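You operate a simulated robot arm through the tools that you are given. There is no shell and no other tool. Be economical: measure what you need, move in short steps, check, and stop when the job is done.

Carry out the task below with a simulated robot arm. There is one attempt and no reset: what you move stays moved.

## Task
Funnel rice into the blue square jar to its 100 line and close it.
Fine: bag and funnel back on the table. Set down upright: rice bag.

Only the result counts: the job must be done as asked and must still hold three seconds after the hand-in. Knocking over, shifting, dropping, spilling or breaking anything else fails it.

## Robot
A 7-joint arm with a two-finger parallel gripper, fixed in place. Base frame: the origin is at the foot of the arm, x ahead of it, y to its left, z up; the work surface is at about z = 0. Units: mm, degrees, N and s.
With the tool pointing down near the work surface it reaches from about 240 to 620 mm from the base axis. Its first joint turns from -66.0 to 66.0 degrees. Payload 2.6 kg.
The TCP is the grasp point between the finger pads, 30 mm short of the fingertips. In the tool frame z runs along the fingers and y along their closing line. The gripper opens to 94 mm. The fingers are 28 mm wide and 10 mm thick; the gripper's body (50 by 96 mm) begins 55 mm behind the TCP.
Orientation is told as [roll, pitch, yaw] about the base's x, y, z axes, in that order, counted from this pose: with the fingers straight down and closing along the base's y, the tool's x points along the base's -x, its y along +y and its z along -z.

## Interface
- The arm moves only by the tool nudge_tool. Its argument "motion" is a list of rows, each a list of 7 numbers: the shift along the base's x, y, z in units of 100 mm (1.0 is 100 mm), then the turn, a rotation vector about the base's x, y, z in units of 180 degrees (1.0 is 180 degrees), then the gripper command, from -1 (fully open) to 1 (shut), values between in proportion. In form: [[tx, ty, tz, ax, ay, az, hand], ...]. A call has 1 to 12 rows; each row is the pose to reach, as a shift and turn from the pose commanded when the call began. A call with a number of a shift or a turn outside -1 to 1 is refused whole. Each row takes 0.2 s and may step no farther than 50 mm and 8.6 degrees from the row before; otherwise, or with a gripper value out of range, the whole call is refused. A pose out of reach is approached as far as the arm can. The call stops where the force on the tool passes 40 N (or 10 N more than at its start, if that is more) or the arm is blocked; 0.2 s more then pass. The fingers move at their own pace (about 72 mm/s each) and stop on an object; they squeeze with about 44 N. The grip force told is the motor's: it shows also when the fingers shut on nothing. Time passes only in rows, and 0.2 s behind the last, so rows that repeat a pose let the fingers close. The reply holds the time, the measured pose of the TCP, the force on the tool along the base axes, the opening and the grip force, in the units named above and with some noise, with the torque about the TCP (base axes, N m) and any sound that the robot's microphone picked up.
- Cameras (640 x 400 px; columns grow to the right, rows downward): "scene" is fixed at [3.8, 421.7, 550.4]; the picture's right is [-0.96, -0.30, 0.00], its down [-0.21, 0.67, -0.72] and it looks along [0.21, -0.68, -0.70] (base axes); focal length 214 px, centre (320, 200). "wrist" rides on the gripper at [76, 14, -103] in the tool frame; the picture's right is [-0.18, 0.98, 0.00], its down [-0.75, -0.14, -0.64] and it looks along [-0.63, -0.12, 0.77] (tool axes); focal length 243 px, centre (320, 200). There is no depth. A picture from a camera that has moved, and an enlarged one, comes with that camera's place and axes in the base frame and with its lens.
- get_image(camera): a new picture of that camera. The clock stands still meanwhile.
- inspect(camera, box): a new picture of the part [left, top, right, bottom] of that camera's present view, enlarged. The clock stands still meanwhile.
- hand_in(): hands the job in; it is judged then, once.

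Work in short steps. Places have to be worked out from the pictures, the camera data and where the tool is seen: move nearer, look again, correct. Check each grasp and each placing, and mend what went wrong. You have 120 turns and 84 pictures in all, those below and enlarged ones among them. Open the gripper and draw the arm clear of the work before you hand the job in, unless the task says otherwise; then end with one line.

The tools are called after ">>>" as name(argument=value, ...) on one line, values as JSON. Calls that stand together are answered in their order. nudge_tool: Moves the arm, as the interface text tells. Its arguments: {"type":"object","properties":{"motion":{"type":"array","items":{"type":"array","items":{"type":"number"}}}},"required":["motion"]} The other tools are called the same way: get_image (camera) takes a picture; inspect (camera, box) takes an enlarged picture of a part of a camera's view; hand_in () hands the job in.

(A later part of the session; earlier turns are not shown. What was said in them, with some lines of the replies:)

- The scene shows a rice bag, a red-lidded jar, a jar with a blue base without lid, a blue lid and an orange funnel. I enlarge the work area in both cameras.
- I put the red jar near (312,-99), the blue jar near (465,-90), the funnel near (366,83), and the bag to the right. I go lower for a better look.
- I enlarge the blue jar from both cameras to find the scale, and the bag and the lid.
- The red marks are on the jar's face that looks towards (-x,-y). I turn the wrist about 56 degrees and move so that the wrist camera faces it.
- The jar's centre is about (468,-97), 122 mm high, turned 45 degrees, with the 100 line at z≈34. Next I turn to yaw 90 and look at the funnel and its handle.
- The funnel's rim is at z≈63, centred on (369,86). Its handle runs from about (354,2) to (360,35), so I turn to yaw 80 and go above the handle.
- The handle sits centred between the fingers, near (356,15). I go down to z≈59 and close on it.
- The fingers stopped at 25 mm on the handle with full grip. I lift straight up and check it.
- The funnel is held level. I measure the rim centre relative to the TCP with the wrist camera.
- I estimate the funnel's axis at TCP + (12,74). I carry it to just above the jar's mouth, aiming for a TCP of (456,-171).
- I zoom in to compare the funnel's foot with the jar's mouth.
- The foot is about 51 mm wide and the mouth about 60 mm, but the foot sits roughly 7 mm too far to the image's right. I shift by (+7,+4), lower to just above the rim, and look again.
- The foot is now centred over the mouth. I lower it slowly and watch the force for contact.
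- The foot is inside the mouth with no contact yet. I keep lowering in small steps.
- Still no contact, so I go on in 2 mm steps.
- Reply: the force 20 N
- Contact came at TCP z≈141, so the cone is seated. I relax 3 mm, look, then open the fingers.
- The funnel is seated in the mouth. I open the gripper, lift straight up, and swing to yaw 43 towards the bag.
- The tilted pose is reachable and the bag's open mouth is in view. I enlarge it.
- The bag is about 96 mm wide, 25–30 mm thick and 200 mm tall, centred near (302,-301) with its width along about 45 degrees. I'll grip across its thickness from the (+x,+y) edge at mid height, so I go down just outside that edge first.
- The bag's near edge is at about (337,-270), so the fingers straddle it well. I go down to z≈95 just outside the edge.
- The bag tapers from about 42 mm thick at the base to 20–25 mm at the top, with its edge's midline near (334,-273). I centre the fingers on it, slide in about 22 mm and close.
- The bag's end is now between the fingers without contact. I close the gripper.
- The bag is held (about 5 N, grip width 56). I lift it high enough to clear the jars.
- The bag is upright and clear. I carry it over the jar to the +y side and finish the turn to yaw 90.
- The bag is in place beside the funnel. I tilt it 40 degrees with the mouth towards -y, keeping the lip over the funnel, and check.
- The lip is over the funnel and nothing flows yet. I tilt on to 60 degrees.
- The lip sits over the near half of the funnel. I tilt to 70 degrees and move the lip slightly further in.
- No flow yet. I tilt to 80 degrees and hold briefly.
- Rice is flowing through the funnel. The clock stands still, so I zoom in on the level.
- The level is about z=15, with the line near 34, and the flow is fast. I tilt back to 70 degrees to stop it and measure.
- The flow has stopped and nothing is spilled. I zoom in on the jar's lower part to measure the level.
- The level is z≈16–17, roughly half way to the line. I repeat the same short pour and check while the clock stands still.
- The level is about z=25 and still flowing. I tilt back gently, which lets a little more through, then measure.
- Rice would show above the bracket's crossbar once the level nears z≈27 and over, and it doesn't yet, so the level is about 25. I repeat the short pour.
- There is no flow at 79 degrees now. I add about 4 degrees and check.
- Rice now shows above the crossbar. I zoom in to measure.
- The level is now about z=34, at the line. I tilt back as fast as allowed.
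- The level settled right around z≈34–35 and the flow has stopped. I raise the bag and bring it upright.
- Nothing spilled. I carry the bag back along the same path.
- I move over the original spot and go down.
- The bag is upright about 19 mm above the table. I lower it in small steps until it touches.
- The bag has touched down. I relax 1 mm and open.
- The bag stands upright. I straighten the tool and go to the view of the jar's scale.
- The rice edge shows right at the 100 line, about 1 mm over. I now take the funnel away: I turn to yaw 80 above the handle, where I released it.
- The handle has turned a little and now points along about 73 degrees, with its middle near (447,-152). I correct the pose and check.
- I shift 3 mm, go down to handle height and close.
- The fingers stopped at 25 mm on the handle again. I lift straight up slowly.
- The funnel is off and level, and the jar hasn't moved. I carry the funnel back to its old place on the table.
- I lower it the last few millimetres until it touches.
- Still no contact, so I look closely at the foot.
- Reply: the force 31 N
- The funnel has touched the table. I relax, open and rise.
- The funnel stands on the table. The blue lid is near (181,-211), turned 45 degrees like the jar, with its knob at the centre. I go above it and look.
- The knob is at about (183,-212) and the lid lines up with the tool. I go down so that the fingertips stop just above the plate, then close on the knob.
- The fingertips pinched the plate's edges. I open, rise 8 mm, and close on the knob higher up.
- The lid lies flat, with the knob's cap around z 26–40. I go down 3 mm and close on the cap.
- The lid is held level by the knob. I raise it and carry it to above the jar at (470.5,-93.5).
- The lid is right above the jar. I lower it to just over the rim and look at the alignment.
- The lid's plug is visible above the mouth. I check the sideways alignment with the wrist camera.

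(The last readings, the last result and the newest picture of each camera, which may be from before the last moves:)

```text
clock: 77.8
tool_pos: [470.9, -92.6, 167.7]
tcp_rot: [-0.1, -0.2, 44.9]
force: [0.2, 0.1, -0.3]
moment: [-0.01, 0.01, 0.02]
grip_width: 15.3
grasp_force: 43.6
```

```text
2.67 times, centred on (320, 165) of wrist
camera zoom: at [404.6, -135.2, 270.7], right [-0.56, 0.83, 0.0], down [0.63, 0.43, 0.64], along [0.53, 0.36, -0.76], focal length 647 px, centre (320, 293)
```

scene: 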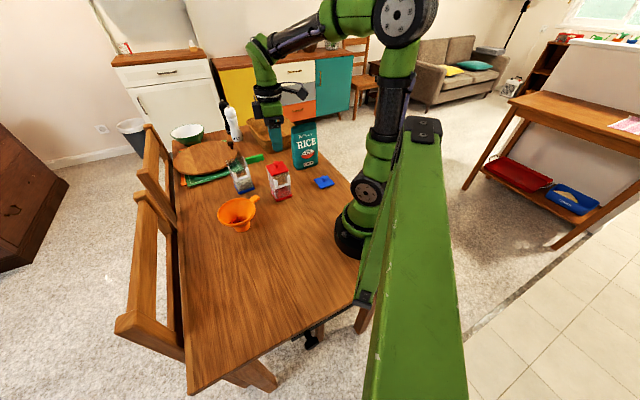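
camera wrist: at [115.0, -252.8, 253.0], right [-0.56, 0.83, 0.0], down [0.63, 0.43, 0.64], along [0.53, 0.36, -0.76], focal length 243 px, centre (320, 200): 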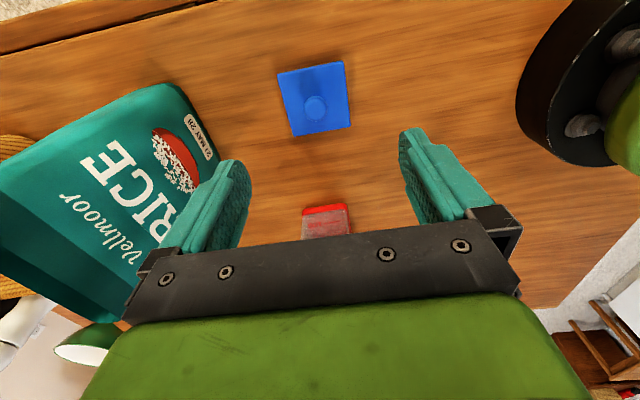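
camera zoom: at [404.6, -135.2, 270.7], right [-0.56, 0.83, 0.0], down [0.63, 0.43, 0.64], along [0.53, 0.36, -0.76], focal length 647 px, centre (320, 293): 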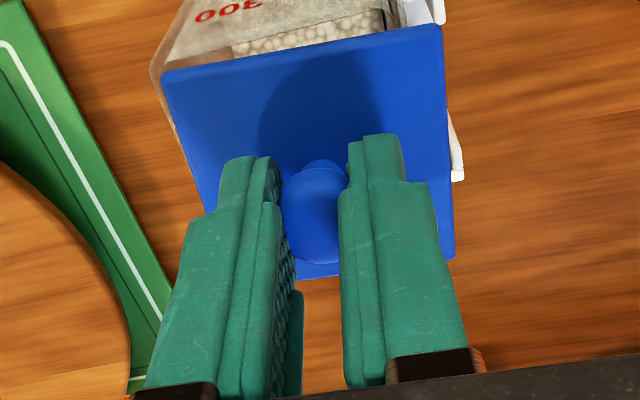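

The lid's centre measures about (470.6,-89.2), roughly 4 mm too far in +y relative to the jar. I shift by (+0.5,-4.3) and look again.

>>> nudge_tool(motion=[[0.005, -0.043, 0, 0, 0, 0, 1], [0.005, -0.043, -0.03, 0, 0, 0, 1]])

>>> inspect(camera="scene", box=[228, 148, 256, 176])

>>> inspect(camera="wrist", box=[270, 90, 390, 200])

```text
clock: 78.4
tool_pos: [470.3, -97.0, 165.3]
tcp_rot: [-0.2, -0.3, 45.1]
force: [-1.4, 0.7, 2.6]
moment: [-0.04, 0.06, -0.03]
grip_width: 15.3
grasp_force: 43.8
```

```text
14.29 times, centred on (242, 162) of scene
camera zoom: at [3.8, 421.7, 550.4], right [-0.96, -0.3, 0.0], down [-0.21, 0.67, -0.72], along [0.21, -0.68, -0.7], focal length 3064 px, centre (1434, 743)
```

zoom: 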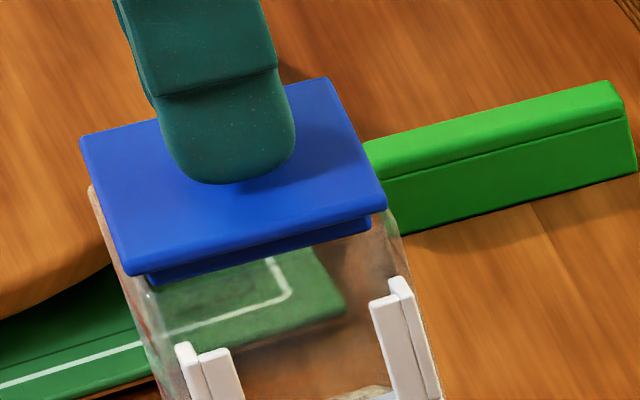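

```text
3.64 times, centred on (330, 145) of wrist
camera zoom: at [405.1, -139.8, 268.4], right [-0.56, 0.83, 0.0], down [0.63, 0.43, 0.65], along [0.53, 0.36, -0.76], focal length 882 px, centre (284, 400)
```

zoom: 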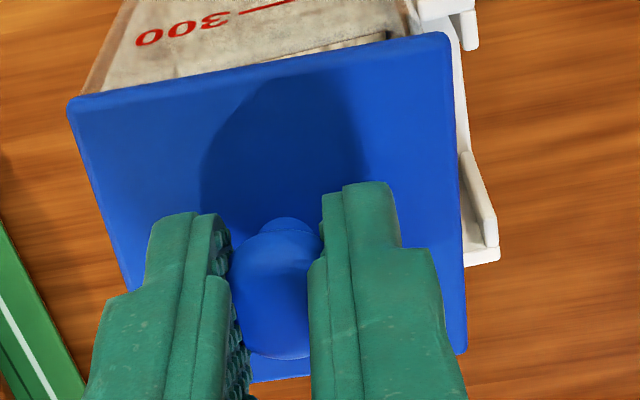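

The plug rests lightly on the front rim. Both views say to shift another ~3 mm towards (+x,-y) and ~2 mm towards (-x,-y). I lift a little, shift by (+0.5,-3.7), and lower gently.

>>> nudge_tool(motion=[[0, 0, 0.04, 0, 0, 0, 1], [0.005, -0.037, 0.04, 0, 0, 0, 1], [0.005, -0.037, 0.01, 0, 0, 0, 1], [0.005, -0.037, -0.01, 0, 0, 0, 1]])

>>> inspect(camera="scene", box=[228, 148, 256, 176])

```text
clock: 79.4
tool_pos: [470.2, -99.0, 165.9]
tcp_rot: [-0.1, -0.3, 45.0]
force: [-1.9, 0.9, 7.6]
moment: [-0.09, 0.1, 0.0]
grip_width: 15.6
grasp_force: 44.2
```

```text
14.29 times, centred on (242, 162) of scene
camera zoom: at [3.7, 421.8, 550.4], right [-0.96, -0.3, 0.0], down [-0.21, 0.67, -0.72], along [0.21, -0.68, -0.7], focal length 3064 px, centre (1434, 743)
```

zoom: 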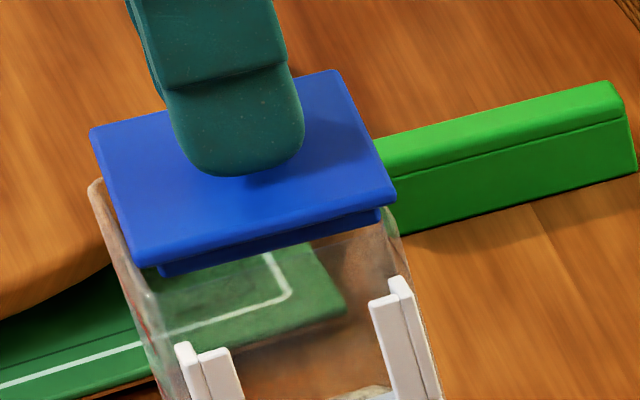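

The torque says the plug touches the rim on the (-x,-y) side. I lift a little and shift 2 mm towards (+x,+y), then lower again.

>>> nudge_tool(motion=[[0, 0, 0.04, 0, 0, 0, 1], [0.014, 0.014, 0.04, 0, 0, 0, 1], [0.014, 0.014, 0.01, 0, 0, 0, 1], [0.014, 0.014, -0.01, 0, 0, 0, 1]])

```text
clock: 80.4
tool_pos: [472.4, -98.1, 165.3]
tcp_rot: [-0.3, -0.3, 45.0]
force: [-3.9, -0.2, 12.2]
moment: [-0.26, 0.12, -0.03]
grip_width: 15.6
grasp_force: 43.6
```

Corrected for the side force, the contacts all point to the -y corner. I move to about (470,-95) and lower again.

>>> nudge_tool(motion=[[0, 0, 0.04, 0, 0, 0, 1], [-0.024, 0.033, 0.04, 0, 0, 0, 1], [-0.024, 0.033, 0.01, 0, 0, 0, 1], [-0.024, 0.033, -0.01, 0, 0, 0, 1]])

```text
clock: 81.4
tool_pos: [468.0, -95.4, 165.4]
tcp_rot: [-0.4, -0.3, 45.0]
force: [-4.1, -0.4, 20.2]
moment: [-0.28, 0.35, 0.01]
grip_width: 15.2
grasp_force: 43.9
```

Contact is now more on the (-x,-y) side. I shift (+2,+2) and try again.

>>> nudge_tool(motion=[[0, 0, 0.04, 0, 0, 0, 1], [0.02, 0.02, 0.04, 0, 0, 0, 1], [0.02, 0.02, 0.02, 0, 0, 0, 1], [0.02, 0.02, 0.0, 0, 0, 0, 1]])

>>> inspect(camera="scene", box=[228, 148, 256, 176])

```text
clock: 82.4
tool_pos: [471.8, -93.3, 159.9]
tcp_rot: [-0.2, -0.2, 45.0]
force: [1.7, -2.0, 3.9]
moment: [-0.14, -0.18, -0.08]
grip_width: 15.7
grasp_force: 43.7
```

```text
14.29 times, centred on (242, 162) of scene
camera zoom: at [3.8, 421.7, 550.4], right [-0.96, -0.3, 0.0], down [-0.21, 0.67, -0.72], along [0.21, -0.68, -0.7], focal length 3064 px, centre (1434, 743)
```

zoom: 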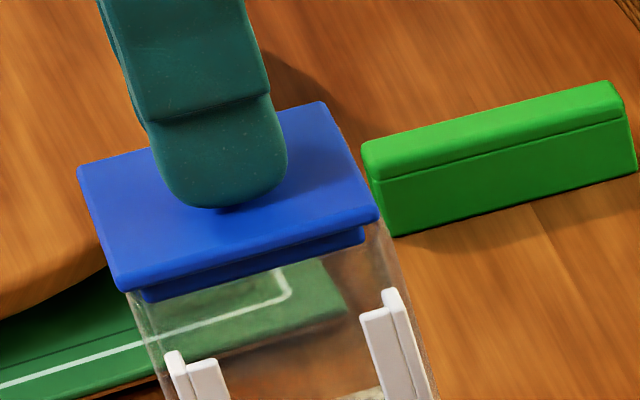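

The plug has slipped into the mouth (z dropped to 160), and the jar moved about 2 mm to meet it. I press on down gently.

>>> nudge_tool(motion=[[0, 0, -0.02, 0, 0, 0, 1], [0, 0, -0.04, 0, 0, 0, 1]])

>>> inspect(camera="scene", box=[224, 146, 264, 198])

```text
clock: 83.0
tool_pos: [471.2, -94.2, 158.2]
tcp_rot: [-0.2, -0.3, 45.0]
force: [1.4, -3.0, 7.7]
moment: [-0.11, -0.33, -0.02]
grip_width: 15.2
grasp_force: 44.2
```

```text
7.69 times, centred on (244, 172) of scene
camera zoom: at [3.7, 421.8, 550.4], right [-0.96, -0.3, 0.0], down [-0.21, 0.67, -0.72], along [0.21, -0.68, -0.7], focal length 1650 px, centre (905, 415)
```

zoom: 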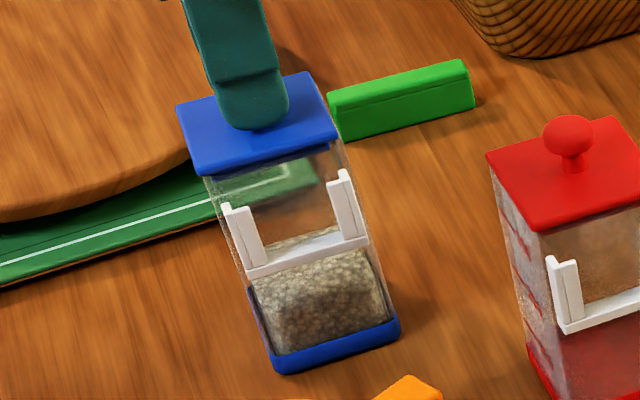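

The lid is nearly seated, with the remaining contact on the +x side. I ease 1 mm towards -x and press down a little more.

>>> nudge_tool(motion=[[-0.01, 0, -0.02, 0, 0, 0, 1], [-0.01, 0, -0.04, 0, 0, 0, 1], [-0.01, 0, -0.05, 0, 0, 0, 1]])

```text
clock: 83.8
tool_pos: [471.4, -94.7, 158.6]
tcp_rot: [-0.4, -0.4, 44.9]
force: [-1.6, 0.7, 3.8]
moment: [0.03, 0.05, 0.0]
grip_width: 15.6
grasp_force: 44.1
heard: snap
stopped in row 3: the force on the tool passed its limit at 41 N (the readings are from after the stop); the commanded pose is now the measured one
```

I heard a snap, which is the lid locking on. I open the fingers, rise and check.

>>> nudge_tool(motion=[[0, 0, 0, 0, 0, 0, 0.4], [0, 0, 0, 0, 0, 0, 0.2], [0, 0, 0.2, 0, 0, 0, 0.2], [0, 0, 0.6, 0, 0, 0, 0.2], [0, 0, 1.0, 0, 0, 0, 0.2]])

>>> nudge_tool(motion=[[-0.3, 0.0, 0.2, 0, 0, 0, 0], [-0.7, 0.0, 0.4, 0, 0, 0, -1], [-1.0, 0.0, 0.5, 0, 0, 0, -1]])

>>> inspect(camera="scene", box=[220, 145, 300, 205])

>>> get_image(camera="wrist")

```text
clock: 85.0
tool_pos: [470.9, -90.8, 255.3]
tcp_rot: [-0.6, -0.2, 44.9]
force: [-0.2, 0.6, -0.8]
moment: [-0.02, -0.03, -0.02]
grip_width: 37.5
grasp_force: 0.1
```

```text
clock: 85.8
tool_pos: [372.1, -94.3, 307.9]
tcp_rot: [-0.4, -0.3, 45.0]
force: [0.4, -0.5, 0.1]
moment: [0.01, 0.02, 0.0]
grip_width: 94.0
grasp_force: 0.0
```

```text
6.67 times, centred on (260, 175) of scene
camera zoom: at [3.8, 421.7, 550.4], right [-0.96, -0.3, 0.0], down [-0.21, 0.67, -0.72], along [0.21, -0.68, -0.7], focal length 1430 px, centre (720, 367)
```

zoom: 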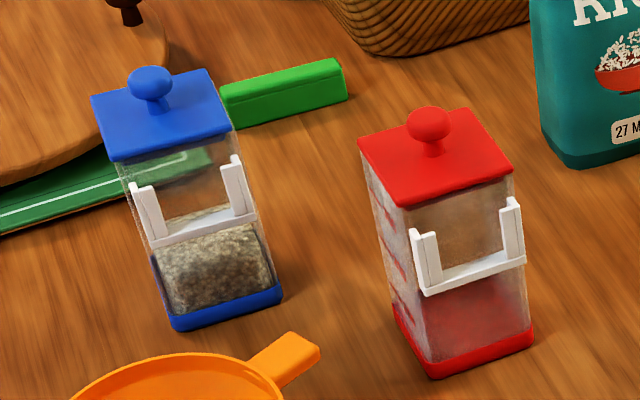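

```text
6 pictures are left
camera wrist: at [306.0, -136.6, 409.6], right [-0.56, 0.83, -0.01], down [0.63, 0.43, 0.65], along [0.54, 0.36, -0.76], focal length 243 px, centre (320, 200)
```

wrist: 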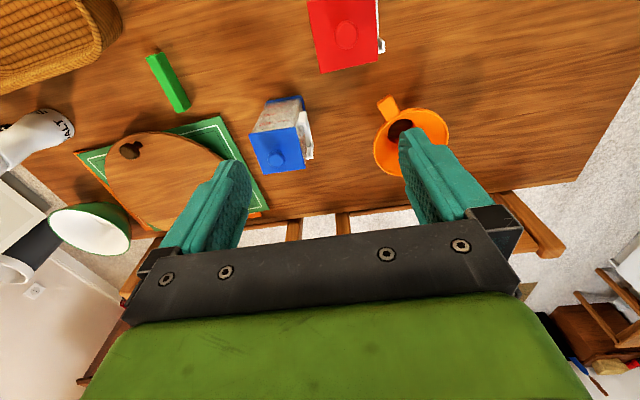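

The lid sits flush like the red one. The rice is at the 100 line, the bag and funnel stand on the table, and the arm is open and clear, so I hand in.

>>> hand_in()

```text
The job is handed in.
```

I filled the blue jar with rice to about its 100 line and snapped the lid shut. The level looked about 1 mm over the line when I last measured it. The rice bag and funnel are standing upright on the table. I saw no spilled rice; the jar itself shifted about 2 mm as the lid went in.
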